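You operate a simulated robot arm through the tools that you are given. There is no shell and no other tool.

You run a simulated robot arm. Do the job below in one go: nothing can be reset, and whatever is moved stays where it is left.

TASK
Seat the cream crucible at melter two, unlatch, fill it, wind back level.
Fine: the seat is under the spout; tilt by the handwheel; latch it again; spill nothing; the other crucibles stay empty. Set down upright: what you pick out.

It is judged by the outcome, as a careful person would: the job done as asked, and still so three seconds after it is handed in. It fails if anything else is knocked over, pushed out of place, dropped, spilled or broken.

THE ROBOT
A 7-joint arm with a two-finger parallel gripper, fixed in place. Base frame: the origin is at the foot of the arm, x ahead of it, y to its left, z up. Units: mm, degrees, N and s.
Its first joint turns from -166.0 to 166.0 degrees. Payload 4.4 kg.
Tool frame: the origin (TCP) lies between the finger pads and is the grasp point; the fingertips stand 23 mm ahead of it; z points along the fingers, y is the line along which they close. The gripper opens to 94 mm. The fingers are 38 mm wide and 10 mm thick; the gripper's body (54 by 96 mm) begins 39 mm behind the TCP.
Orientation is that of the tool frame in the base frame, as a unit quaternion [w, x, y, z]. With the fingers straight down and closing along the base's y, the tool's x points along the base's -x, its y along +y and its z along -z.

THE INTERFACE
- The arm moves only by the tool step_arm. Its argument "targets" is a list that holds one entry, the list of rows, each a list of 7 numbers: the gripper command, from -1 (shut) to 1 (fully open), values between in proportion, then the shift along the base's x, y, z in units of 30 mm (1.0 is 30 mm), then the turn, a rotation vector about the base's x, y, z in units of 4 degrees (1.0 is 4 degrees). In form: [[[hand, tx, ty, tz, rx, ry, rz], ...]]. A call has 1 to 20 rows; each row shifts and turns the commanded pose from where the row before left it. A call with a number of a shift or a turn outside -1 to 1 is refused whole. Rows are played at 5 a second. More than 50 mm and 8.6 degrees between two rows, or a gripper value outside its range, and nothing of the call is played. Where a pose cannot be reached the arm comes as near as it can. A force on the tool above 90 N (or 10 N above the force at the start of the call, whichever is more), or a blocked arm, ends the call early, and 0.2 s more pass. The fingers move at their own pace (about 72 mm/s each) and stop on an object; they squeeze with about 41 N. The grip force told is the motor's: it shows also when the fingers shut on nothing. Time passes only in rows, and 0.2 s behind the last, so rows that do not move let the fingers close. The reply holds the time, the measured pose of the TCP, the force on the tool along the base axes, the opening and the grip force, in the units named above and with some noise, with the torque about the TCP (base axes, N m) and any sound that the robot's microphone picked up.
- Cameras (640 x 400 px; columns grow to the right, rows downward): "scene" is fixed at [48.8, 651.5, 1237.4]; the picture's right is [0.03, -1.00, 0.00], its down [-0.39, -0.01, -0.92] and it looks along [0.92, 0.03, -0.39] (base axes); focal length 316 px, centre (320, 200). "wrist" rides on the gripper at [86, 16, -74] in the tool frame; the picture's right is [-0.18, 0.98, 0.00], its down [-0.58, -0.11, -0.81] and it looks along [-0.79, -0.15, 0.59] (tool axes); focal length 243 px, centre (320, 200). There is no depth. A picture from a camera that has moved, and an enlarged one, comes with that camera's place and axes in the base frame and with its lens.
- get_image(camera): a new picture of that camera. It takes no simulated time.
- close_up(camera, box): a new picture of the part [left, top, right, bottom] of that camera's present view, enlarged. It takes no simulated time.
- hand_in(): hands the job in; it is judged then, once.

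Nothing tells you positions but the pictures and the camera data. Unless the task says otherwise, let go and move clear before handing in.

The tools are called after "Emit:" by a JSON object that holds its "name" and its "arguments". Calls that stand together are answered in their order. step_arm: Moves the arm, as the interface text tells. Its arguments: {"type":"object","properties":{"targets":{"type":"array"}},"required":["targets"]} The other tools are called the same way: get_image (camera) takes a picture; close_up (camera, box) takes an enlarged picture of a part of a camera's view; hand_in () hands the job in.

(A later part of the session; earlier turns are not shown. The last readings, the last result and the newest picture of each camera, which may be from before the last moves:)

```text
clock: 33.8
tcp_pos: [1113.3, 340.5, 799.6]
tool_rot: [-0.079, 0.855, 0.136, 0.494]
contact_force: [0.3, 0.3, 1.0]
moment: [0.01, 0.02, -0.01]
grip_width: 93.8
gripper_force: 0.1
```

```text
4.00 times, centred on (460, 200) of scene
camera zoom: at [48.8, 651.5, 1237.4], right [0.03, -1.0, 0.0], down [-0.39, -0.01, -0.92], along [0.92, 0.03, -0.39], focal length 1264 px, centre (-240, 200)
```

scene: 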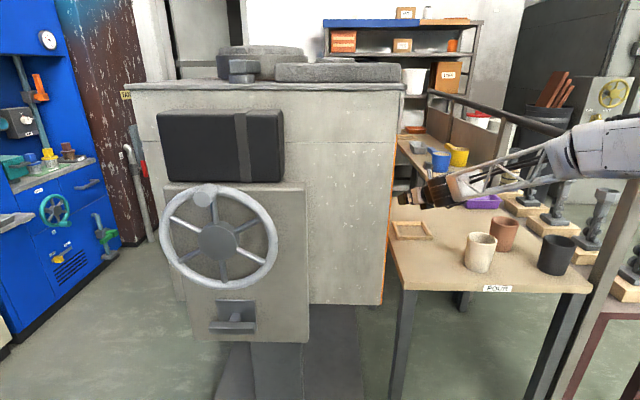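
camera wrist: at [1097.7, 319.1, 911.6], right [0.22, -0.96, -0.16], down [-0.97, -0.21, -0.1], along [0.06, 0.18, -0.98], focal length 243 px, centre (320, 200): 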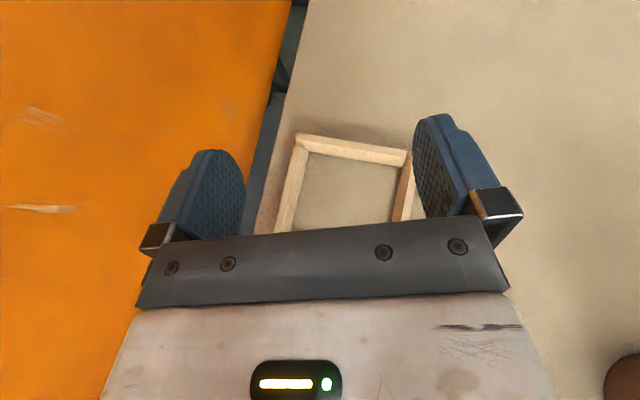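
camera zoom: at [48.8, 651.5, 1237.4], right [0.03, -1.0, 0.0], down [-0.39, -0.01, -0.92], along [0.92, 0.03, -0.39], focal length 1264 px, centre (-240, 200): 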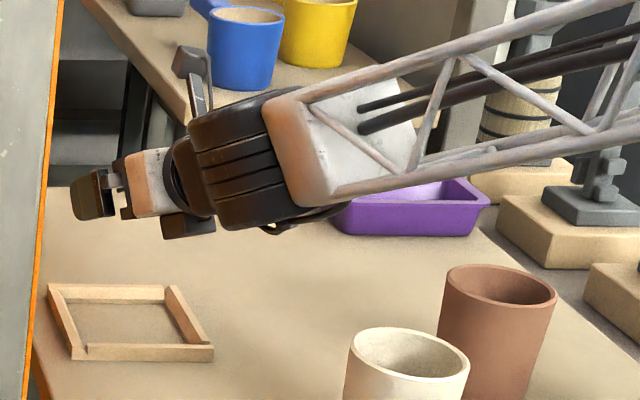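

Seat centre refined to (1113, 340) with inner width ≈98 mm. Now back over to the cream crucible, keeping this tool orientation and staying high.

Emit:
{"name": "step_arm", "arguments": {"targets": [[[1, 0, 0, 1, 0, 0, 0], [1, 0, 0, 1, 0, 0, 0], [1, -0.965, -0.648, 0, 0, 0, 0], [1, -0.965, -0.648, 0, 0, 0, 0], [1, -0.965, -0.648, 0, 0, 0, 0], [1, -0.965, -0.648, 0, 0, 0, 0], [1, -0.965, -0.648, 0, 0, 0, 0], [1, -0.965, -0.648, 0, 0, 0, 0], [1, -0.965, -0.648, 0, 0, 0, 0], [1, -0.965, -0.648, 0, 0, 0, 0], [1, 0, 0, 0, 0, 0, 0]]]}}

Emit:
{"name": "get_image", "arguments": {"camera": "wrist"}}

Emit:
{"name": "get_image", "arguments": {"camera": "scene"}}

```text
clock: 36.2
tcp_pos: [880.1, 183.1, 858.3]
tool_rot: [-0.08, 0.855, 0.137, 0.494]
contact_force: [-0.3, -0.1, -0.5]
moment: [-0.02, 0.0, 0.0]
grip_width: 94.2
gripper_force: 0.1
```

```text
taken
camera wrist: at [863.9, 162.3, 970.6], right [0.22, -0.96, -0.16], down [-0.97, -0.21, -0.1], along [0.06, 0.18, -0.98], focal length 243 px, centre (320, 200)
```

wrist: 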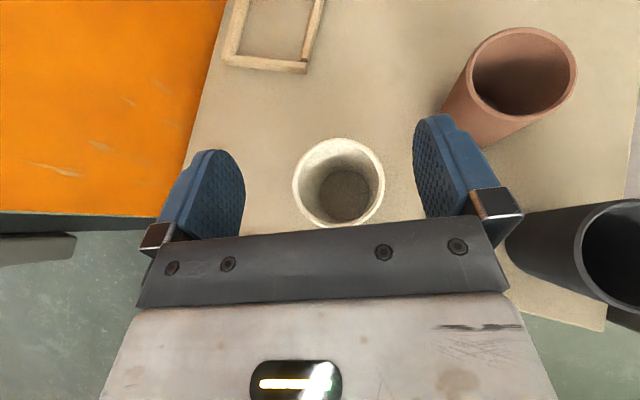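

```text
taken
```

scene: 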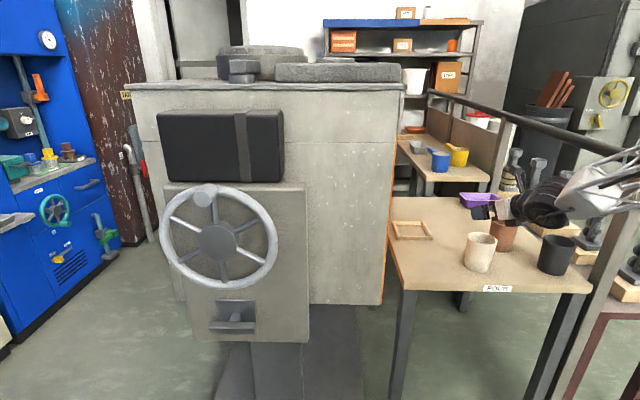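

The overhead view puts the cream rim centre at (895, 188), which leaves the fingers laterally centred to under 1 mm. I'll descend with the fingers open on either side, stop partway and check.

Emit:
{"name": "step_arm", "arguments": {"targets": [[[1, 0.06, 0.03, -0.9, 0, 0, 0], [1, 0, 0, -0.9, 0, 0, 0], [1, 0, 0, -0.9, 0, 0, 0], [1, 0, 0, 0, 0, 0, 0]]]}}

Emit:
{"name": "get_image", "arguments": {"camera": "wrist"}}

Emit:
{"name": "close_up", "arguments": {"camera": "scene", "box": [430, 180, 590, 300]}}

```text
clock: 37.2
tcp_pos: [884.4, 184.5, 777.0]
tool_rot: [-0.079, 0.855, 0.137, 0.494]
contact_force: [0.1, 0.2, -0.4]
moment: [0.03, -0.01, -0.03]
grip_width: 93.9
gripper_force: 0.2
```

```text
taken
camera wrist: at [867.3, 163.3, 888.5], right [0.22, -0.96, -0.16], down [-0.97, -0.21, -0.1], along [0.06, 0.18, -0.98], focal length 243 px, centre (320, 200)
```

wrist: 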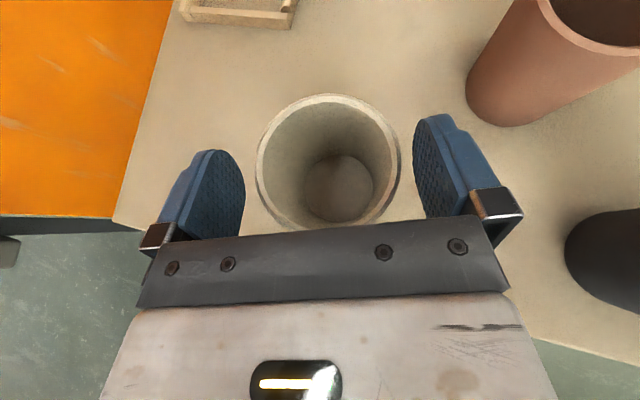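

```text
3.33 times, centred on (510, 240) of scene
camera zoom: at [48.8, 651.5, 1237.4], right [0.03, -1.0, 0.0], down [-0.39, -0.01, -0.92], along [0.92, 0.03, -0.39], focal length 1053 px, centre (-313, 67)
```

zoom: 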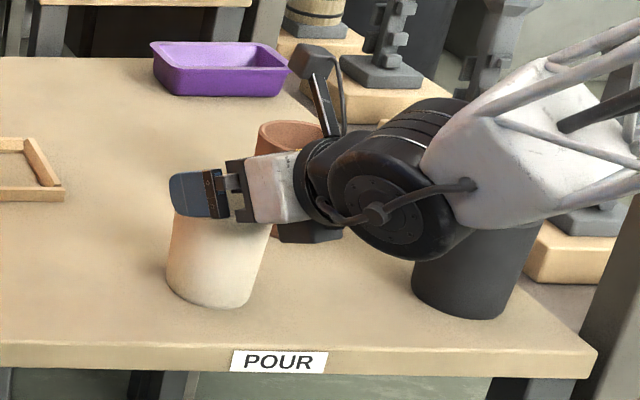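

Fingers are well centred on the rim and the arm is clear of the black cup. I'll back off a few mm for palm clearance, descend to grip height, and close.

Emit:
{"name": "step_arm", "arguments": {"targets": [[[1, -0.13, -0.043, 0, 0, 0, 0], [1, 0, 0, -0.75, 0, 0, 0], [1, 0, 0, -0.75, 0, 0, 0], [1, 0, 0, 0, 0, 0, 0]]]}}

Emit:
{"name": "get_image", "arguments": {"camera": "wrist"}}

Emit:
{"name": "close_up", "arguments": {"camera": "scene", "box": [430, 180, 590, 300]}}

```text
clock: 38.2
tcp_pos: [880.0, 185.6, 733.5]
tool_rot: [-0.08, 0.855, 0.136, 0.494]
contact_force: [-0.6, -0.3, -0.2]
moment: [0.02, -0.01, 0.0]
grip_width: 94.2
gripper_force: 0.2
```

```text
taken
camera wrist: at [863.3, 163.0, 844.1], right [0.22, -0.96, -0.16], down [-0.97, -0.21, -0.1], along [0.06, 0.18, -0.98], focal length 243 px, centre (320, 200)
```

wrist: 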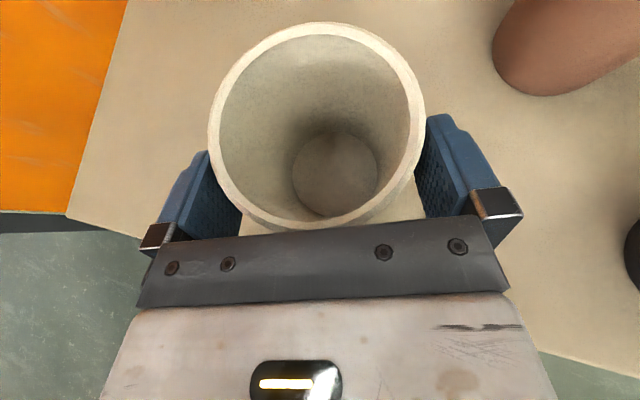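

```text
3.33 times, centred on (510, 240) of scene
camera zoom: at [48.8, 651.5, 1237.4], right [0.03, -1.0, 0.0], down [-0.39, -0.01, -0.92], along [0.92, 0.03, -0.39], focal length 1053 px, centre (-313, 67)
```

zoom: 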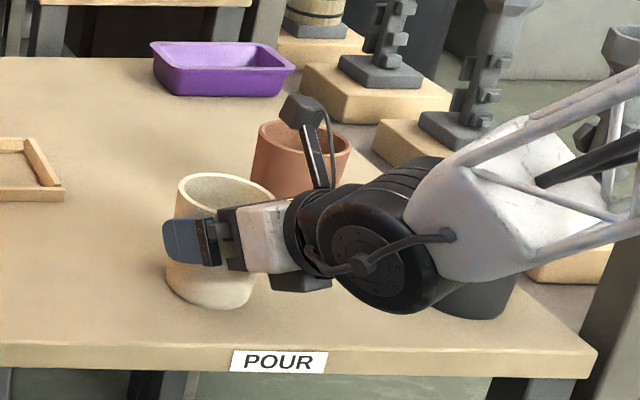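

No contact so far and the pads straddle the cup. Closing the gripper on it.

Emit:
{"name": "step_arm", "arguments": {"targets": [[[0, 0, 0, 0, 0, 0, 0], [-1, 0, 0, 0, 0, 0, 0], [-1, 0, 0, 0, 0, 0, 0], [-1, 0, 0, 0, 0, 0, 0]]]}}

Emit:
{"name": "get_image", "arguments": {"camera": "wrist"}}

Emit:
{"name": "close_up", "arguments": {"camera": "scene", "box": [430, 180, 590, 300]}}

```text
clock: 39.2
tcp_pos: [879.0, 184.6, 732.6]
tool_rot: [-0.08, 0.855, 0.137, 0.493]
contact_force: [-0.1, 1.2, 1.0]
moment: [0.19, -0.03, -0.01]
grip_width: 76.8
gripper_force: 41.4
```

```text
taken
camera wrist: at [863.3, 163.1, 844.2], right [0.22, -0.96, -0.16], down [-0.97, -0.21, -0.1], along [0.06, 0.18, -0.98], focal length 243 px, centre (320, 200)
```

wrist: 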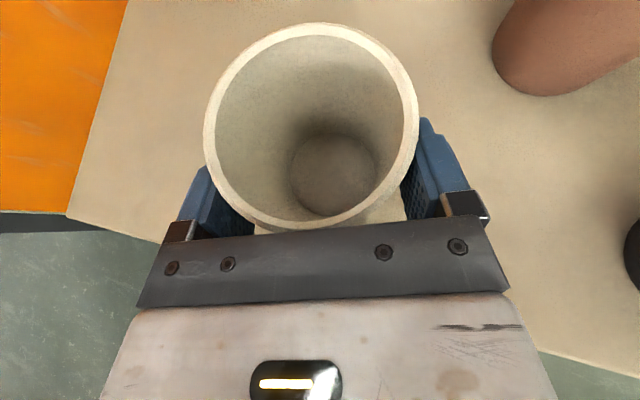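

```text
3.33 times, centred on (510, 240) of scene
camera zoom: at [48.8, 651.5, 1237.4], right [0.03, -1.0, 0.0], down [-0.39, -0.01, -0.92], along [0.92, 0.03, -0.39], focal length 1053 px, centre (-313, 67)
```

zoom: 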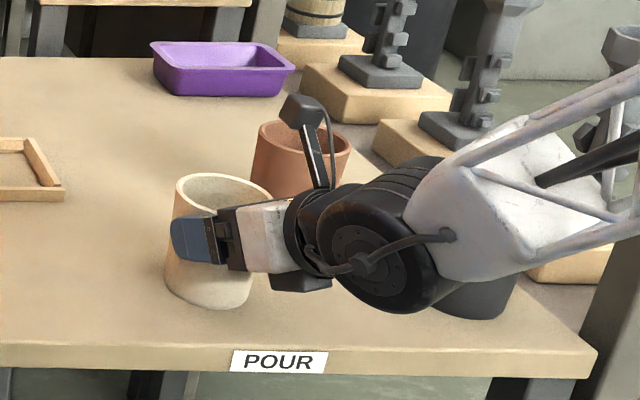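

Gripped at 76.8 mm with full force. Lifting slowly and checking the cup stays upright in the grip.

Emit:
{"name": "step_arm", "arguments": {"targets": [[[-1, 0, 0, 0.3, 0, 0, 0], [-1, 0, 0, 0.5, 0, 0, 0], [-1, 0, 0, 0.5, 0, 0, 0], [-1, 0, 0, 0.5, 0, 0, 0], [-1, 0, 0, 0, 0, 0, 0]]]}}

Emit:
{"name": "get_image", "arguments": {"camera": "wrist"}}

Emit:
{"name": "close_up", "arguments": {"camera": "scene", "box": [430, 180, 590, 300]}}

```text
clock: 40.4
tcp_pos: [879.5, 183.0, 786.9]
tool_rot: [-0.08, 0.855, 0.137, 0.493]
contact_force: [-0.1, -0.8, -2.8]
moment: [-0.01, 0.04, -0.03]
grip_width: 76.8
gripper_force: 40.4
```

```text
taken
camera wrist: at [863.4, 162.2, 899.1], right [0.22, -0.96, -0.16], down [-0.97, -0.21, -0.1], along [0.06, 0.18, -0.98], focal length 243 px, centre (320, 200)
```

wrist: 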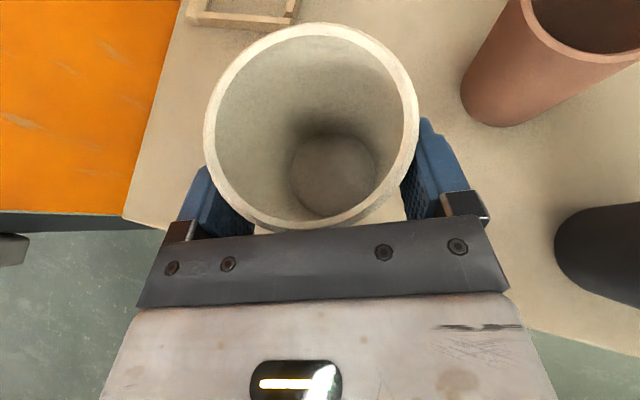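

```text
3.33 times, centred on (510, 240) of scene
camera zoom: at [48.8, 651.5, 1237.4], right [0.03, -1.0, 0.0], down [-0.39, -0.01, -0.92], along [0.92, 0.03, -0.39], focal length 1053 px, centre (-313, 67)
```

zoom: 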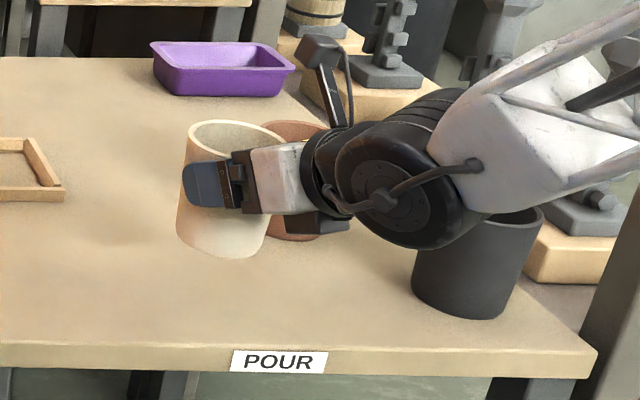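

The cup is held firmly and upright. Carrying it at height to above the seat.

Emit:
{"name": "step_arm", "arguments": {"targets": [[[-1, 0.3, 0.2, 0.4, 0, 0, 0], [-1, 0.7, 0.49, 0.4, 0, 0, 0], [-1, 0.7, 0.49, 0, 0, 0, 0], [-1, 0.7, 0.49, 0, 0, 0, 0], [-1, 0.7, 0.49, 0, 0, 0, 0], [-1, 0.7, 0.49, 0, 0, 0, 0], [-1, 0.7, 0.49, 0, 0, 0, 0], [-1, 0.7, 0.49, 0, 0, 0, 0], [-1, 0.7, 0.49, 0, 0, 0, 0], [-1, 0.7, 0.49, 0, 0, 0, 0], [-1, 0.683, 0.457, 0, 0, 0, 0], [-1, 0, 0, 0, 0, 0, 0]]]}}

Emit:
{"name": "get_image", "arguments": {"camera": "wrist"}}

Emit:
{"name": "close_up", "arguments": {"camera": "scene", "box": [370, 150, 530, 270]}}

```text
clock: 43.0
tcp_pos: [1099.1, 336.9, 810.1]
tool_rot: [-0.081, 0.855, 0.138, 0.493]
contact_force: [0.8, 0.4, -2.8]
moment: [-0.03, 0.05, 0.01]
grip_width: 76.5
gripper_force: 40.7
```

```text
taken
camera wrist: at [1082.3, 315.5, 922.0], right [0.22, -0.96, -0.16], down [-0.97, -0.21, -0.1], along [0.06, 0.18, -0.98], focal length 243 px, centre (320, 200)
```

wrist: 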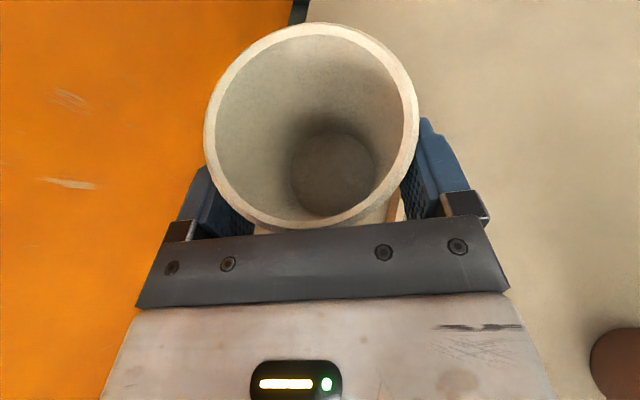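

```text
3.33 times, centred on (450, 210) of scene
camera zoom: at [48.8, 651.5, 1237.4], right [0.03, -1.0, 0.0], down [-0.39, -0.01, -0.92], along [0.92, 0.03, -0.39], focal length 1053 px, centre (-113, 167)
```

zoom: 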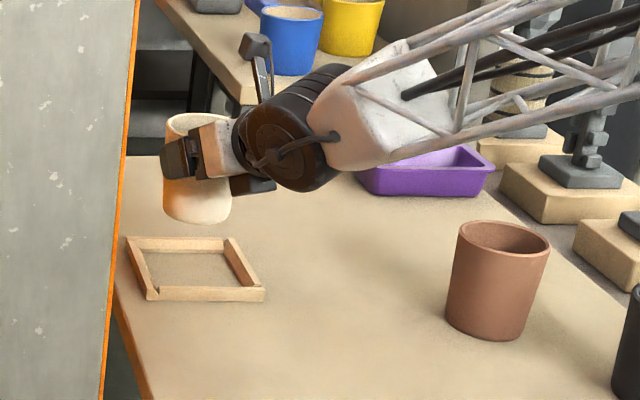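

Centred over the seat within about a millimetre. Lowering most of the way, then I'll check in the scene view.

Emit:
{"name": "step_arm", "arguments": {"targets": [[[-1, -0.03, -0.05, -0.4, 0, 0, 0], [-1, 0, 0, -0.4, 0, 0, 0], [-1, 0, 0, -0.4, 0, 0, 0], [-1, 0, 0, -0.4, 0, 0, 0], [-1, 0, 0, -0.2, 0, 0, 0], [-1, 0, 0, 0, 0, 0, 0]]]}}

Emit:
{"name": "close_up", "arguments": {"camera": "scene", "box": [375, 170, 471, 250]}}

Emit:
{"name": "get_image", "arguments": {"camera": "wrist"}}

```text
clock: 44.4
tcp_pos: [1098.4, 335.7, 757.4]
tool_rot: [-0.08, 0.855, 0.136, 0.494]
contact_force: [-0.6, -0.5, -2.9]
moment: [0.0, 0.05, 0.01]
grip_width: 76.7
gripper_force: 41.1
```

```text
5.00 times, centred on (423, 210) of scene
camera zoom: at [48.8, 651.5, 1237.4], right [0.03, -1.0, 0.0], down [-0.39, -0.01, -0.92], along [0.92, 0.03, -0.39], focal length 1580 px, centre (-195, 150)
```

zoom: 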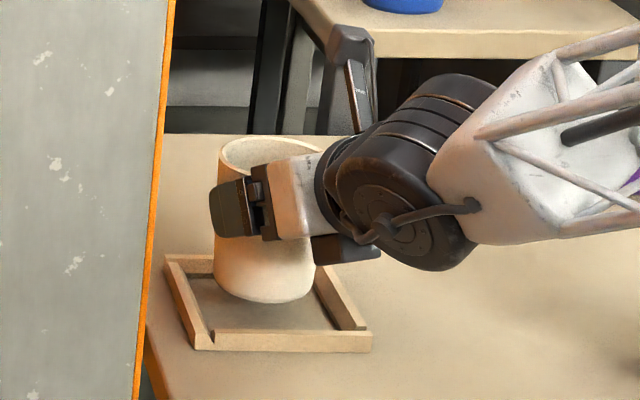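

```text
taken
camera wrist: at [1081.6, 314.1, 868.9], right [0.22, -0.96, -0.16], down [-0.97, -0.21, -0.1], along [0.06, 0.18, -0.98], focal length 243 px, centre (320, 200)
```

wrist: 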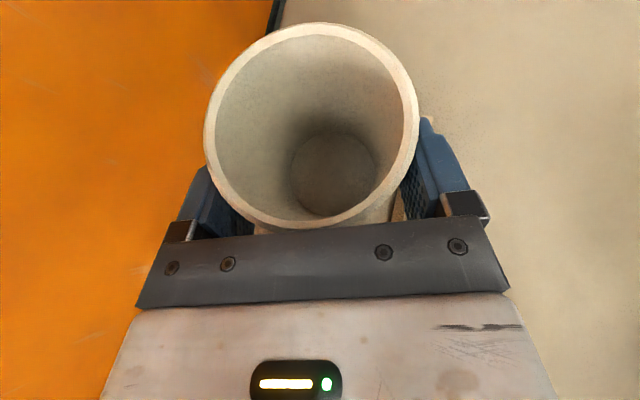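

It's dropping neatly inside the frame. Final ~24 mm in small steps.

Emit:
{"name": "step_arm", "arguments": {"targets": [[[-1, 0, 0, -0.3, 0, 0, 0], [-1, 0, 0, -0.3, 0, 0, 0], [-1, 0, 0, -0.1, 0, 0, 0], [-1, 0, 0, 0, 0, 0, 0]]]}}

Emit:
{"name": "close_up", "arguments": {"camera": "scene", "box": [375, 170, 471, 250]}}

```text
clock: 45.4
tcp_pos: [1095.2, 334.0, 735.4]
tool_rot: [-0.08, 0.855, 0.137, 0.494]
contact_force: [-0.4, 1.1, -3.6]
moment: [-0.02, 0.05, 0.01]
grip_width: 76.4
gripper_force: 40.7
```

```text
5.00 times, centred on (423, 210) of scene
camera zoom: at [48.8, 651.5, 1237.4], right [0.03, -1.0, 0.0], down [-0.39, -0.01, -0.92], along [0.92, 0.03, -0.39], focal length 1580 px, centre (-195, 150)
```

zoom: 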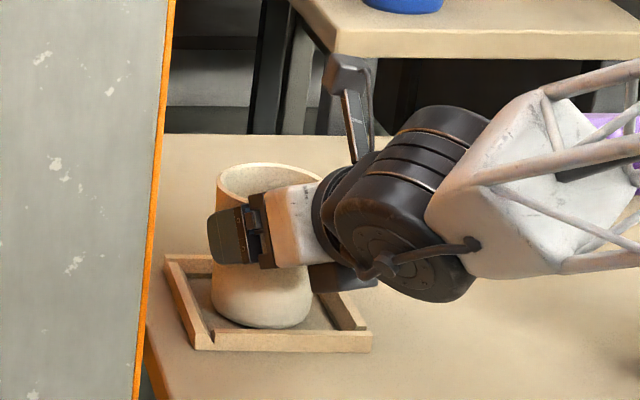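

Emit:
{"name": "step_arm", "arguments": {"targets": [[[-1, 0.05, 0.03, -0.05, 0, 0, 0], [-1, 0, 0, -0.05, 0, 0, 0], [-1, 0, 0, 0, 0, 0, 0]]]}}

```text
clock: 46.2
tcp_pos: [1099.4, 336.4, 733.2]
tool_rot: [-0.08, 0.855, 0.137, 0.493]
contact_force: [0.6, -1.0, -3.6]
moment: [0.01, 0.07, -0.02]
grip_width: 76.6
gripper_force: 41.3
```

The cup's weight is still on the tool, so it is not yet down. I'll keep lowering about a millimetre at a time.

Emit:
{"name": "step_arm", "arguments": {"targets": [[[-1, 0, 0, -0.05, 0, 0, 0], [-1, 0, 0, 0, 0, 0, 0]]]}}

Emit:
{"name": "step_arm", "arguments": {"targets": [[[-1, 0, 0, -0.05, 0, 0, 0], [-1, 0, 0, 0, 0, 0, 0]]]}}

Emit:
{"name": "close_up", "arguments": {"camera": "scene", "box": [375, 170, 471, 250]}}

```text
clock: 46.8
tcp_pos: [1099.4, 336.4, 731.4]
tool_rot: [-0.08, 0.854, 0.137, 0.495]
contact_force: [-0.3, -1.2, 3.8]
moment: [0.14, 0.06, 0.0]
grip_width: 76.3
gripper_force: 41.2
```

```text
clock: 47.4
tcp_pos: [1098.8, 336.3, 731.8]
tool_rot: [-0.079, 0.855, 0.136, 0.494]
contact_force: [0.2, -1.2, 18.3]
moment: [0.45, 0.17, 0.12]
grip_width: 76.4
gripper_force: 41.7
```

```text
5.00 times, centred on (423, 210) of scene
camera zoom: at [48.8, 651.5, 1237.4], right [0.03, -1.0, 0.0], down [-0.39, -0.01, -0.92], along [0.92, 0.03, -0.39], focal length 1580 px, centre (-195, 150)
```

zoom: 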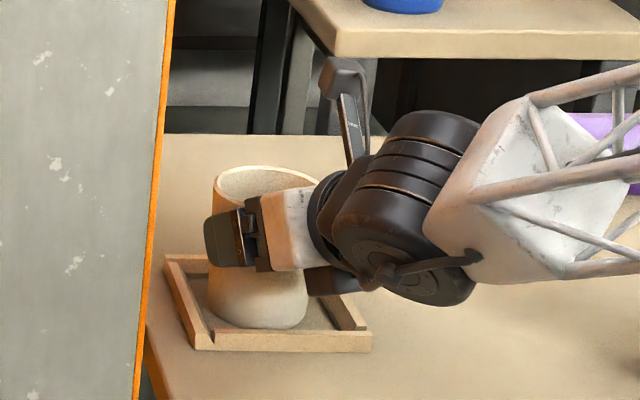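

It touches down. It's about 5 mm towards the +y side of the frame, so I'll lift slightly, shift 4 mm and set it down softly.

Emit:
{"name": "step_arm", "arguments": {"targets": [[[-1, 0, 0, 0.15, 0, 0, 0], [-1, 0, -0.14, 0, 0, 0, 0], [-1, 0, 0, -0.1, 0, 0, 0], [-1, 0, 0, 0, 0, 0, 0]]]}}

Emit:
{"name": "step_arm", "arguments": {"targets": [[[-1, 0, 0, -0.03, 0, 0, 0], [-1, 0, 0, 0, 0, 0, 0]]]}}

Emit:
{"name": "close_up", "arguments": {"camera": "scene", "box": [375, 170, 471, 250]}}

```text
clock: 48.4
tcp_pos: [1097.8, 332.3, 732.5]
tool_rot: [-0.08, 0.855, 0.136, 0.494]
contact_force: [-3.4, -0.4, 9.5]
moment: [0.31, 0.29, 0.11]
grip_width: 76.5
gripper_force: 41.1
```

```text
clock: 49.0
tcp_pos: [1097.7, 332.9, 732.3]
tool_rot: [-0.08, 0.855, 0.136, 0.494]
contact_force: [-4.7, 1.1, 15.9]
moment: [0.32, 0.32, 0.04]
grip_width: 76.6
gripper_force: 40.9
```

```text
5.00 times, centred on (423, 210) of scene
camera zoom: at [48.8, 651.5, 1237.4], right [0.03, -1.0, 0.0], down [-0.39, -0.01, -0.92], along [0.92, 0.03, -0.39], focal length 1580 px, centre (-195, 150)
```

zoom: 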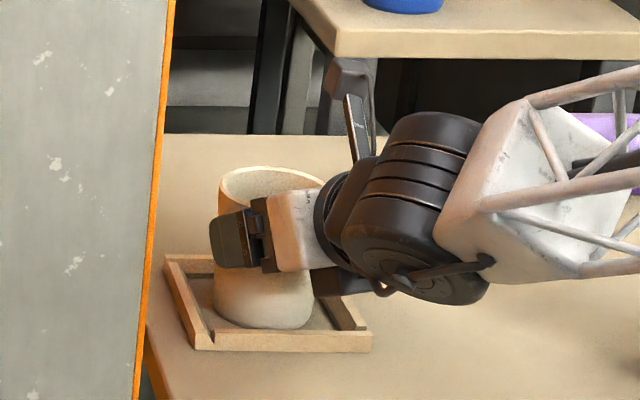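

Now relieve the press slightly, open the fingers, and rise straight up.

Emit:
{"name": "step_arm", "arguments": {"targets": [[[-1, 0, 0, 0.03, 0, 0, 0], [0.75, 0, 0, 0, 0, 0, 0], [1, 0, 0, 0, 0, 0, 0], [1, 0, 0, 0, 0, 0, 0]]]}}

Emit:
{"name": "get_image", "arguments": {"camera": "wrist"}}

Emit:
{"name": "close_up", "arguments": {"camera": "scene", "box": [375, 170, 471, 250]}}

```text
clock: 50.0
tcp_pos: [1098.4, 332.1, 731.8]
tool_rot: [-0.08, 0.855, 0.137, 0.494]
contact_force: [0.7, -0.7, 0.6]
moment: [-0.03, 0.0, -0.01]
grip_width: 94.3
gripper_force: 0.0
```

```text
taken
camera wrist: at [1082.2, 310.8, 843.3], right [0.22, -0.96, -0.16], down [-0.97, -0.21, -0.1], along [0.06, 0.18, -0.98], focal length 243 px, centre (320, 200)
```

wrist: 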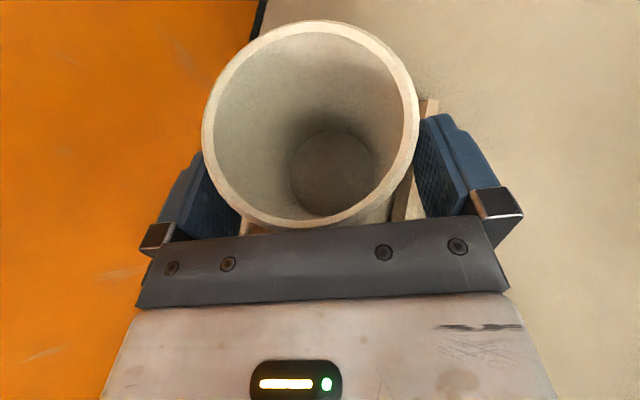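

```text
5.00 times, centred on (423, 210) of scene
camera zoom: at [48.8, 651.5, 1237.4], right [0.03, -1.0, 0.0], down [-0.39, -0.01, -0.92], along [0.92, 0.03, -0.39], focal length 1580 px, centre (-195, 150)
```

zoom: 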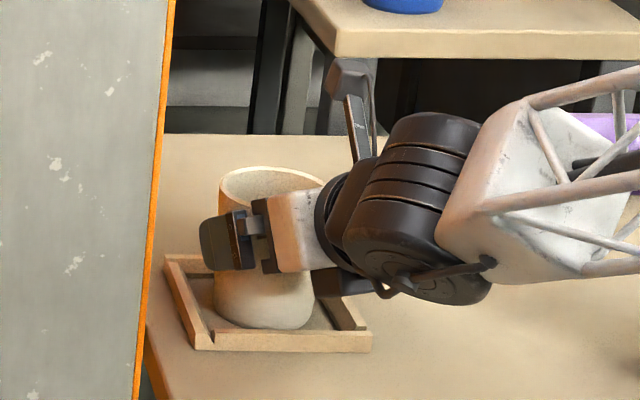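

Released with the cup standing in the seat. Rising straight up.

Emit:
{"name": "step_arm", "arguments": {"targets": [[[1, -0.02, 0.06, 0.1, 0, 0, 0], [1, 0, 0, 0.4, 0, 0, 0], [1, 0, 0, 0.8, 0, 0, 0], [1, 0, 0, 1, 0, 0, 0], [1, 0, 0, 1, 0, 0, 0], [1, 0, 0, 1, 0, 0, 0], [1, 0, 0, 0, 0, 0, 0]]]}}

Emit:
{"name": "get_image", "arguments": {"camera": "wrist"}}

Emit:
{"name": "close_up", "arguments": {"camera": "scene", "box": [375, 170, 471, 250]}}

```text
clock: 51.6
tcp_pos: [1095.6, 334.6, 861.7]
tool_rot: [-0.08, 0.855, 0.136, 0.494]
contact_force: [-0.6, -0.7, -0.1]
moment: [-0.01, -0.01, 0.05]
grip_width: 94.2
gripper_force: 0.1
```

```text
taken
camera wrist: at [1079.8, 312.7, 972.1], right [0.22, -0.96, -0.16], down [-0.97, -0.21, -0.1], along [0.06, 0.18, -0.98], focal length 243 px, centre (320, 200)
```

wrist: 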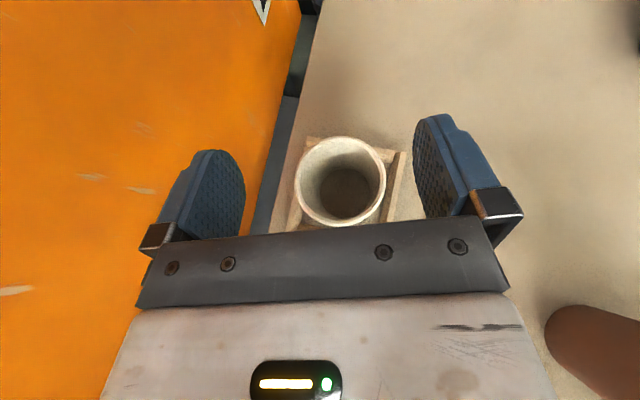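

```text
5.00 times, centred on (423, 210) of scene
camera zoom: at [48.8, 651.5, 1237.4], right [0.03, -1.0, 0.0], down [-0.39, -0.01, -0.92], along [0.92, 0.03, -0.39], focal length 1580 px, centre (-195, 150)
```

zoom: 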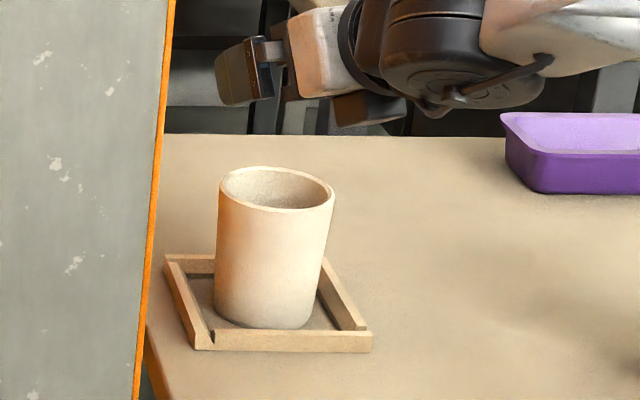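

The cream crucible is seated upright in the frame. Now I'll retract and reorient for the latch and wheel: tool level, fingers closing vertically, camera on the left so that it looks along +x.

Emit:
{"name": "step_arm", "arguments": {"targets": [[[1, 0, 0, 1, 0, 0, 0], [1, 0, 0, 1, 0, 0, 0], [1, 0, 0, 1, 0, 0, 0], [1, 0, 0, 1, 0, 0, 0], [1, -1, -0.3, 0.5, 0, 0, 0], [1, -1, -0.3, 0, 0, 0, 0], [1, -1, -0.3, 0, 0, 0, 0], [1, -1, -0.3, 0, -0.823, -0.272, 0.5], [1, -1, -0.3, 0, -0.823, -0.272, 0.5], [1, -1, -0.3, 0, -0.823, -0.272, 0.5], [1, -1, -0.3, 0, -0.823, -0.272, 0.5], [1, -1, -0.3, 0, -0.823, -0.272, 0.5], [1, -1, -0.3, 0, -0.823, -0.272, 0.5], [1, -1, 0, 0, -0.823, -0.272, 0.5], [1, -1, 0, 0, -0.823, -0.272, 0.5], [1, -1, 0, 0, -0.823, -0.272, 0.5], [1, -1, 0, 0, -0.823, -0.272, 0.5], [1, -1, 0, 0, -0.823, -0.272, 0.5], [1, 0, 0, 0, -0.823, -0.272, 0.5], [1, 0, 0, 0, -0.823, -0.272, 0.5]]]}}

Emit:
{"name": "get_image", "arguments": {"camera": "scene"}}

```text
clock: 55.8
tcp_pos: [677.9, 253.1, 994.5]
tool_rot: [0.145, 0.709, 0.498, 0.479]
contact_force: [0.3, 0.4, 0.6]
moment: [0.03, 0.04, 0.0]
grip_width: 94.0
gripper_force: 0.1
```

```text
taken
```

scene: 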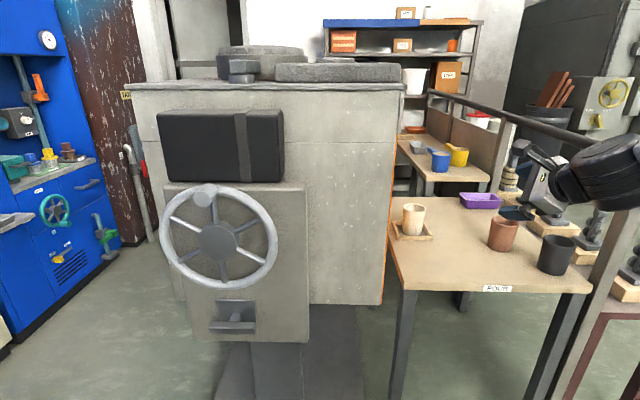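

Emit:
{"name": "step_arm", "arguments": {"targets": [[[1, -0.43, 0.645, -0.05, -0.823, -0.272, 0.5], [1, -0.43, 0.645, -0.05, -0.823, -0.272, 0.5], [1, -0.43, 0.645, -0.05, -0.823, -0.272, 0.5], [1, -0.43, 0.645, -0.05, -0.823, -0.272, 0.5], [1, -0.43, 0.645, -0.05, -0.823, -0.272, 0.5], [1, -0.43, 0.645, -0.05, -0.823, -0.272, 0.5], [1, -0.43, 0.645, -0.05, -0.823, -0.272, 0.5], [1, -0.43, 0.645, -0.05, -0.823, -0.272, 0.5], [1, -0.43, 0.645, -0.05, -0.823, -0.272, 0.5], [1, -0.43, 0.645, -0.05, -0.411, -0.136, 0.25], [1, -0.43, 0.645, -0.05, 0.314, -0.949, 0], [1, -0.43, 0.645, -0.05, 0.314, -0.949, 0], [1, -0.43, 0.645, -0.05, 0.314, -0.949, 0], [1, -0.43, 0.645, -0.05, 0.314, -0.949, 0], [1, -0.43, 0.645, -0.05, 0.314, -0.949, 0], [1, -0.43, 0.645, -0.05, 0.314, -0.949, 0], [1, -0.43, 0.645, -0.05, 0.314, -0.949, 0], [1, -0.43, 0.645, -0.05, 0.157, -0.475, 0], [1, 0, 0, 0, 0, 0, 1], [1, 0, 0, 0, 0, 0, 1]]]}}

Emit:
{"name": "get_image", "arguments": {"camera": "wrist"}}

Emit:
{"name": "get_image", "arguments": {"camera": "scene"}}

```text
clock: 60.0
tcp_pos: [445.5, 603.5, 967.5]
tool_rot: [0.373, 0.373, 0.599, 0.602]
contact_force: [0.1, 0.3, -0.6]
moment: [0.04, 0.02, 0.0]
grip_width: 94.0
gripper_force: 0.0
```

```text
taken
camera wrist: at [339.2, 648.1, 984.1], right [0.08, -0.17, 0.98], down [-0.46, -0.88, -0.11], along [0.88, -0.45, -0.15], focal length 243 px, centre (320, 200)
```

wrist: 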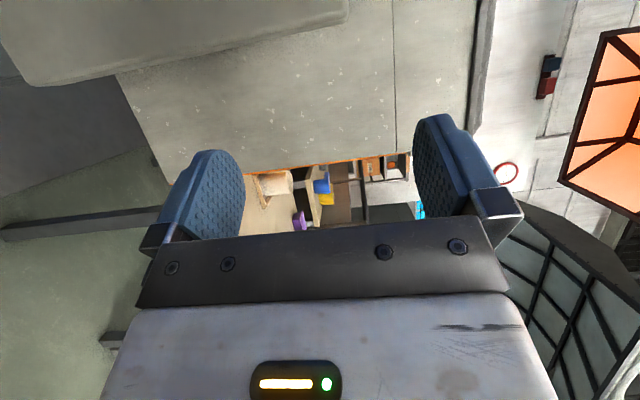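

```text
taken
```

scene: 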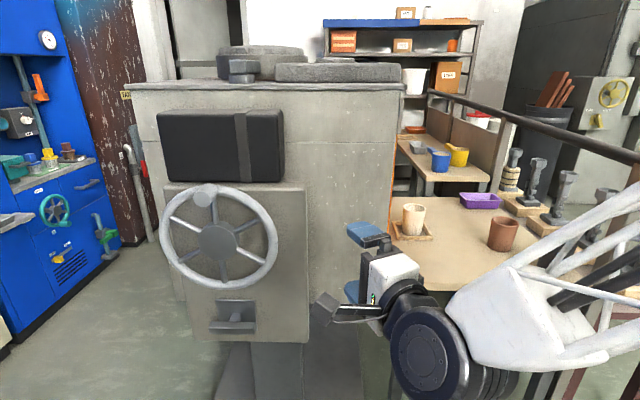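

The tool is level with fingers closing vertically, and the scene camera still sees the crucible past the arm. Moving down in front of the latch for a close look.

Emit:
{"name": "step_arm", "arguments": {"targets": [[[1, 0.08, 0.55, -0.95, 0, 0, 0.72], [1, 0.08, 0.55, -0.95, 0, 0, 0.72], [1, 0.08, 0.55, -0.95, 0, 0, 0.72], [1, 0.08, 0.55, -0.95, 0, 0, 0.72], [1, 0.08, 0.55, -0.95, 0, 0, 0.72], [1, 0.08, 0.55, -0.95, 0, 0, 0.72], [1, 0.08, 0.55, -0.95, 0, 0, 0.72], [1, 0.08, 0.55, -0.95, 0, 0, 0.72], [1, 0.08, 0.55, -0.95, 0, 0, 0.72], [1, 0.08, 0.55, -0.95, 0, 0, 0.72], [1, 0, 0, 0, 0, 0, 0]]]}}

Emit:
{"name": "get_image", "arguments": {"camera": "wrist"}}

Emit:
{"name": "get_image", "arguments": {"camera": "scene"}}

```text
clock: 62.4
tcp_pos: [469.5, 768.7, 684.0]
tool_rot: [0.211, 0.213, 0.673, 0.676]
contact_force: [0.2, 0.3, -1.0]
moment: [0.01, -0.01, -0.02]
grip_width: 93.8
gripper_force: 0.0
```

```text
taken
camera wrist: at [355.1, 758.1, 700.0], right [0.15, -0.11, 0.98], down [0.02, -0.99, -0.11], along [0.99, 0.03, -0.15], focal length 243 px, centre (320, 200)
```

wrist: 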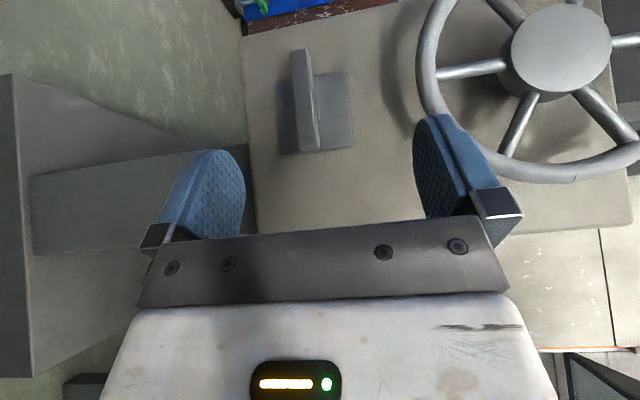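

```text
taken
```

scene: 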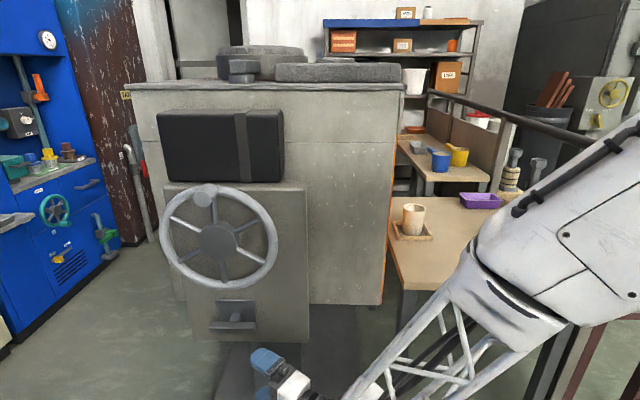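

Emit:
{"name": "close_up", "arguments": {"camera": "wrist", "box": [240, 20, 400, 180]}}

Emit:
{"name": "close_up", "arguments": {"camera": "scene", "box": [150, 175, 310, 335]}}

```text
2.50 times, centred on (320, 100) of wrist
camera zoom: at [355.1, 758.1, 700.0], right [0.15, -0.11, 0.98], down [0.02, -0.99, -0.11], along [0.99, 0.03, -0.15], focal length 606 px, centre (320, 450)
```

zoom: 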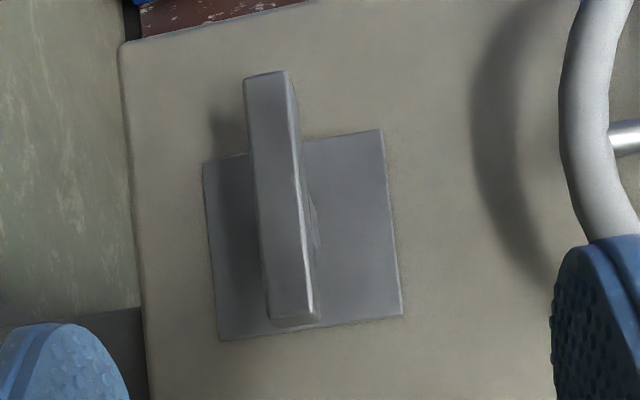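

```text
2.50 times, centred on (230, 255) of scene
camera zoom: at [48.8, 651.5, 1237.4], right [0.03, -1.0, 0.0], down [-0.39, -0.01, -0.92], along [0.92, 0.03, -0.39], focal length 790 px, centre (545, 62)
```

zoom: 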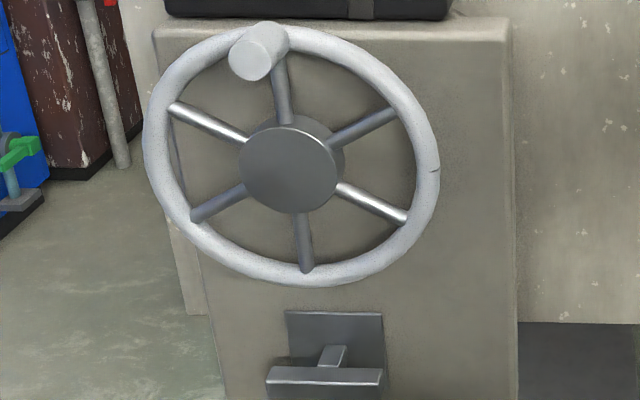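

Emit:
{"name": "close_up", "arguments": {"camera": "scene", "box": [575, 70, 640, 135]}}

Emit:
{"name": "close_up", "arguments": {"camera": "wrist", "box": [400, 0, 640, 200]}}

```text
6.15 times, centred on (608, 102) of scene
camera zoom: at [48.8, 651.5, 1237.4], right [0.03, -1.0, 0.0], down [-0.39, -0.01, -0.92], along [0.92, 0.03, -0.39], focal length 1944 px, centre (-1449, 800)
```

zoom: 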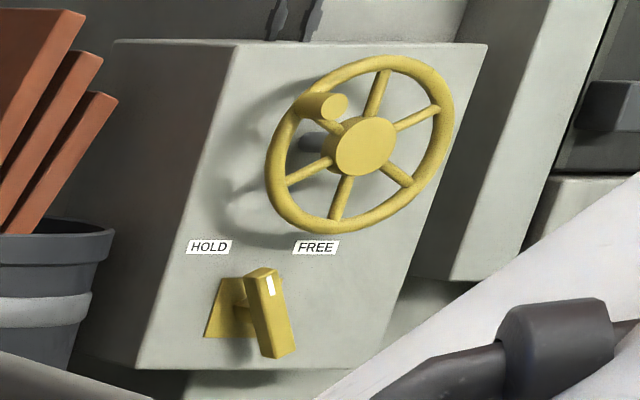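

```text
2.00 times, centred on (520, 100) of wrist
camera zoom: at [355.1, 758.1, 700.0], right [0.15, -0.11, 0.98], down [0.02, -0.99, -0.11], along [0.99, 0.03, -0.15], focal length 485 px, centre (-80, 400)
```

zoom: 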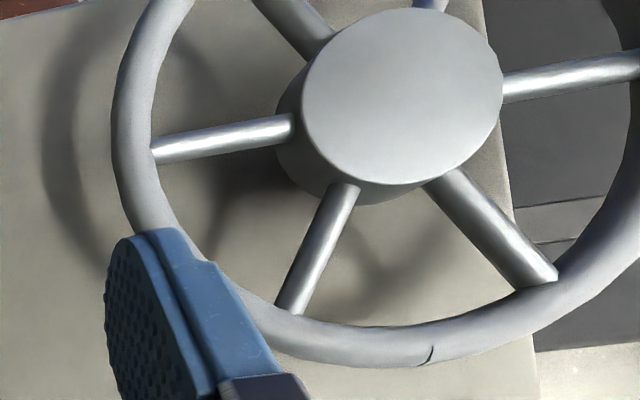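

The T-bar is centred at about (614 front, y 879, z 654), level, ~19 mm tall, and centred on its plate, so it looks like a quarter-turn handle. I'll point the tool along +x, in line with the stem, so that I can roll it.

Emit:
{"name": "step_arm", "arguments": {"targets": [[[1, 0.15, 0.264, -0.069, 0, 0, -0.984], [1, 0.15, 0.264, -0.069, 0, 0, -0.984], [1, 0.15, 0.264, -0.069, 0, 0, -0.984], [1, 0.15, 0.264, -0.069, 0, 0, -0.984], [1, 0.15, 0.264, -0.069, 0, 0, -0.984], [1, 0.15, 0.264, -0.069, 0, 0, -0.984], [1, 0.15, 0.264, -0.069, 0, 0, -0.984], [1, 0.15, 0.264, -0.069, 0, 0, -0.984], [1, 0.15, 0.264, -0.069, 0, 0, -0.984], [1, 0.15, 0.264, -0.069, 0, 0, -0.984], [1, 0.15, 0.264, -0.069, 0, 0, -0.984], [1, 0.15, 0.264, -0.069, 0, 0, -0.984], [1, 0.15, 0.264, -0.069, 0, 0, -0.984], [1, 0.15, 0.264, -0.069, 0, 0, -0.984], [1, 0, 0, 0, 0, 0, 0]]]}}

Emit:
{"name": "get_image", "arguments": {"camera": "wrist"}}

Emit:
{"name": "get_image", "arguments": {"camera": "scene"}}

```text
clock: 65.6
tcp_pos: [532.5, 875.9, 654.0]
tool_rot: [0.5, 0.5, 0.499, 0.501]
contact_force: [0.1, -0.3, 0.0]
moment: [-0.02, 0.01, -0.03]
grip_width: 93.9
gripper_force: 0.1
```

```text
taken
camera wrist: at [457.4, 964.6, 669.9], right [0.0, -0.19, 0.98], down [-0.81, -0.58, -0.11], along [0.59, -0.79, -0.15], focal length 243 px, centre (320, 200)
```

wrist: 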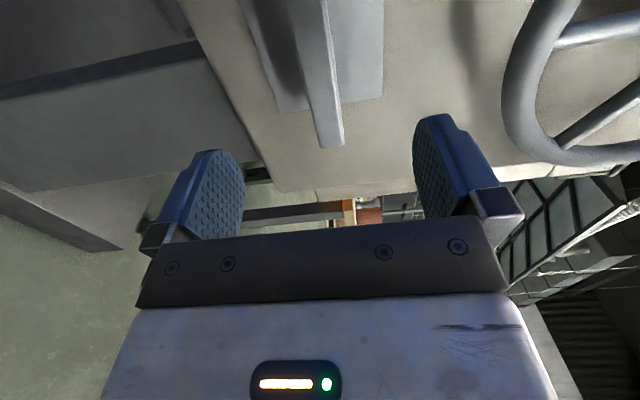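

```text
taken
```

scene: 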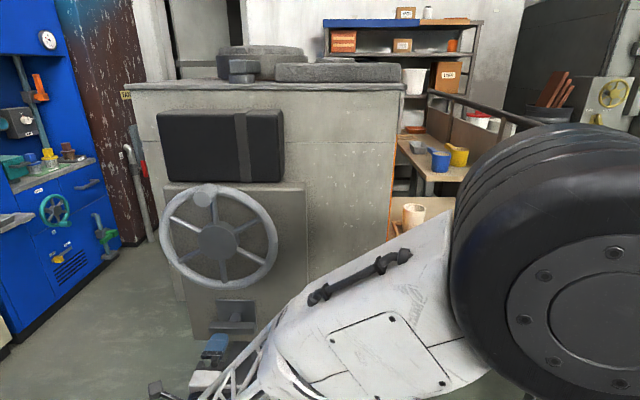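

The tool is aligned with the latch axis and the bar lies between the fingers. Advancing slowly to straddle the bar.

Emit:
{"name": "step_arm", "arguments": {"targets": [[[1, 0.6, 0.1, 0, 0, 0, 0], [1, 0.6, 0, 0, 0, 0, 0], [1, 0.5, 0, 0, 0, 0, 0], [1, 0.5, 0, 0, 0, 0, 0], [1, 0.4, 0, 0, 0, 0, 0], [1, 0, 0, 0, 0, 0, 0]]]}}

Emit:
{"name": "get_image", "arguments": {"camera": "wrist"}}

Emit:
{"name": "close_up", "arguments": {"camera": "scene", "box": [150, 260, 310, 360]}}

```text
clock: 67.0
tcp_pos: [611.5, 881.9, 654.5]
tool_rot: [0.501, 0.501, 0.498, 0.5]
contact_force: [-0.4, -0.5, 0.3]
moment: [0.01, -0.02, 0.01]
grip_width: 94.1
gripper_force: 0.1
```

```text
taken
camera wrist: at [535.0, 968.7, 670.8], right [0.0, -0.19, 0.98], down [-0.81, -0.58, -0.11], along [0.59, -0.79, -0.15], focal length 243 px, centre (320, 200)
```

wrist: 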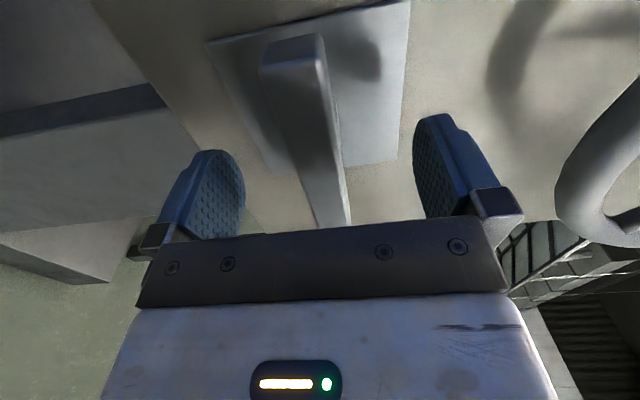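

```text
4.00 times, centred on (230, 310) of scene
camera zoom: at [48.8, 651.5, 1237.4], right [0.03, -1.0, 0.0], down [-0.39, -0.01, -0.92], along [0.92, 0.03, -0.39], focal length 1264 px, centre (680, -240)
```

zoom: 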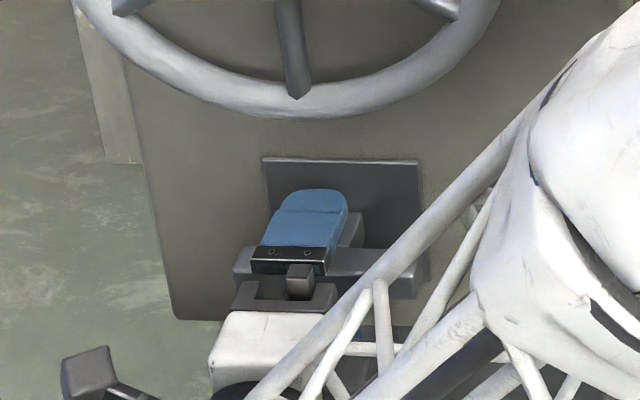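

The fingers straddle the T-bar with no contact. Closing on it.

Emit:
{"name": "step_arm", "arguments": {"targets": [[[0, 0, 0, 0, 0, 0, 0], [-0.4, 0, 0, 0, 0, 0, 0], [-1, 0, 0, 0, 0, 0, 0], [-1, 0, 0, 0, 0, 0, 0], [-1, 0, 0, 0, 0, 0, 0]]]}}

Emit:
{"name": "get_image", "arguments": {"camera": "wrist"}}

```text
clock: 68.2
tcp_pos: [610.5, 882.3, 654.6]
tool_rot: [0.499, 0.501, 0.499, 0.501]
contact_force: [3.3, 2.5, -3.7]
moment: [-0.01, 0.4, 0.48]
grip_width: 21.8
gripper_force: 44.6
```

```text
taken
camera wrist: at [534.7, 968.7, 670.7], right [0.0, -0.19, 0.98], down [-0.81, -0.58, -0.11], along [0.59, -0.79, -0.15], focal length 243 px, centre (320, 200)
```

wrist: 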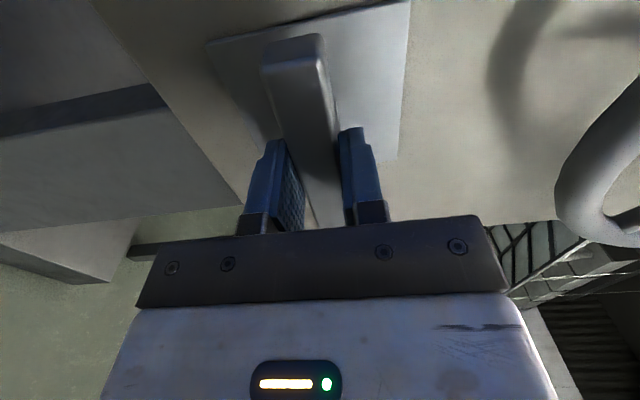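

Bar gripped (21.8 mm). Testing which way it turns with a small roll about +x first, watching the torque.

Emit:
{"name": "step_arm", "arguments": {"targets": [[[-1, 0, 0, 0, 0.5, 0, 0], [-1, 0, 0, 0, 0.5, 0, 0], [-1, 0, 0, 0, 0, 0, 0]]]}}

```text
clock: 69.0
tcp_pos: [610.3, 881.9, 654.5]
tool_rot: [0.482, 0.518, 0.481, 0.518]
contact_force: [2.3, -1.5, 4.0]
moment: [-0.01, 0.32, -0.2]
grip_width: 21.8
gripper_force: 45.0
```

It turns freely that way. Continuing in the same direction while monitoring torque.

Emit:
{"name": "step_arm", "arguments": {"targets": [[[-1, 0, 0, 0, 0.7, 0, 0], [-1, 0, 0, 0, 0.7, 0, 0], [-1, 0, 0, 0, 0.7, 0, 0], [-1, 0, 0, 0, 0.7, 0, 0], [-1, 0, 0, 0, 0, 0, 0]]]}}

Emit:
{"name": "get_image", "arguments": {"camera": "wrist"}}

Emit:
{"name": "close_up", "arguments": {"camera": "scene", "box": [150, 260, 310, 360]}}

```text
clock: 70.2
tcp_pos: [610.4, 882.3, 655.5]
tool_rot: [0.428, 0.562, 0.428, 0.563]
contact_force: [-31.8, -21.4, 25.1]
moment: [-0.06, 0.32, -0.09]
grip_width: 22.0
gripper_force: 44.8
```

```text
taken
camera wrist: at [534.7, 961.4, 693.2], right [0.0, -0.44, 0.9], down [-0.81, -0.53, -0.26], along [0.59, -0.73, -0.35], focal length 243 px, centre (320, 200)
```

wrist: 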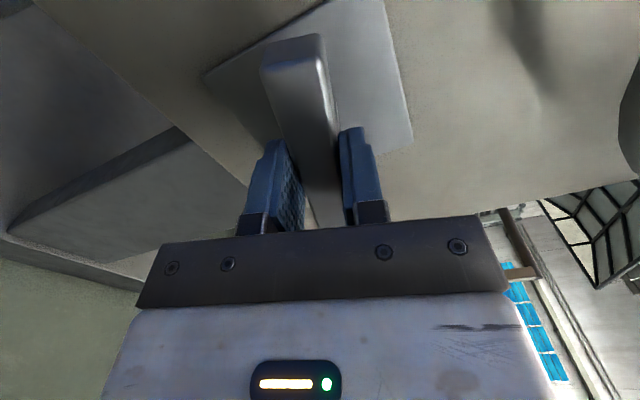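

```text
4.00 times, centred on (230, 310) of scene
camera zoom: at [48.8, 651.5, 1237.4], right [0.03, -1.0, 0.0], down [-0.39, -0.01, -0.92], along [0.92, 0.03, -0.39], focal length 1264 px, centre (680, -240)
```

zoom: 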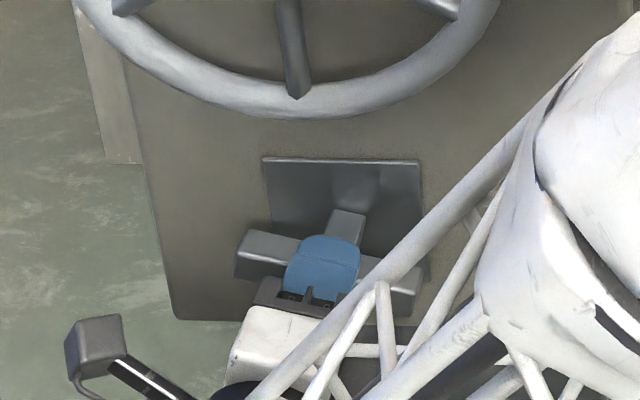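

The bar follows the tool, but side force is building because my axis is a few mm off. I'll loosen to a cage (~24 mm) so that the bar can self-align, and continue turning.

Emit:
{"name": "step_arm", "arguments": {"targets": [[[-0.47, 0, 0, 0, 0, 0, 0], [-0.47, 0, 0, 0, 0, 0, 0]]]}}

Emit:
{"name": "step_arm", "arguments": {"targets": [[[-0.47, 0, 0, 0, 0.8, 0, 0], [-0.47, 0, 0, 0, 0.8, 0, 0], [-0.47, 0, 0, 0, 0.8, 0, 0], [-0.47, 0, 0, 0, 0.8, 0, 0], [-0.47, 0, 0, 0, 0, 0, 0]]]}}

Emit:
{"name": "get_image", "arguments": {"camera": "wrist"}}

Emit:
{"name": "close_up", "arguments": {"camera": "scene", "box": [150, 260, 310, 360]}}

```text
clock: 70.8
tcp_pos: [610.5, 881.2, 654.4]
tool_rot: [0.43, 0.562, 0.428, 0.562]
contact_force: [0.4, 0.7, 0.1]
moment: [0.0, 0.0, -0.01]
grip_width: 24.8
gripper_force: 0.0
```

```text
clock: 72.0
tcp_pos: [611.6, 880.4, 655.0]
tool_rot: [0.364, 0.607, 0.362, 0.607]
contact_force: [1.9, -0.8, 7.8]
moment: [-0.21, -0.03, 0.05]
grip_width: 27.8
gripper_force: 3.1
```

```text
taken
camera wrist: at [535.3, 950.9, 709.1], right [0.0, -0.63, 0.78], down [-0.81, -0.46, -0.37], along [0.59, -0.63, -0.5], focal length 243 px, centre (320, 200)
```

wrist: 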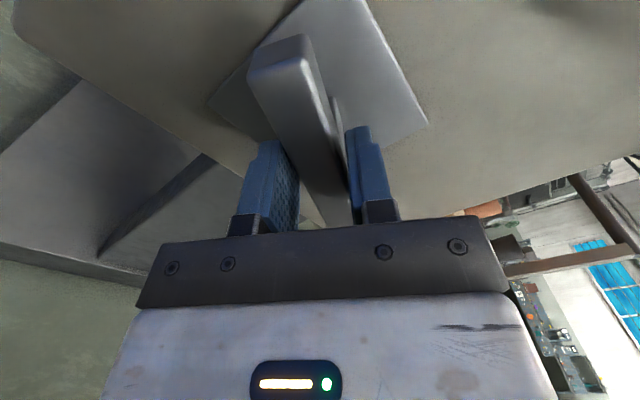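

```text
4.00 times, centred on (230, 310) of scene
camera zoom: at [48.8, 651.5, 1237.4], right [0.03, -1.0, 0.0], down [-0.39, -0.01, -0.92], along [0.92, 0.03, -0.39], focal length 1264 px, centre (680, -240)
```

zoom: 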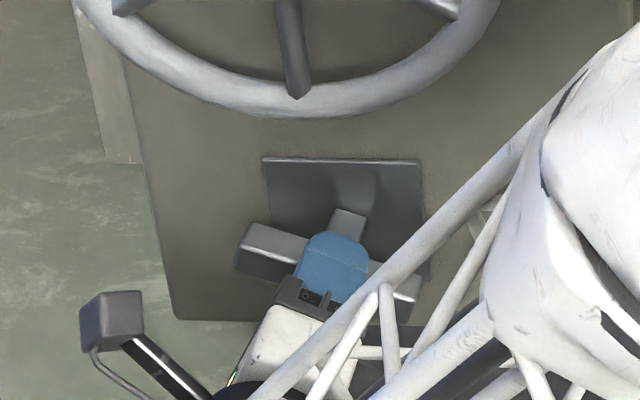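

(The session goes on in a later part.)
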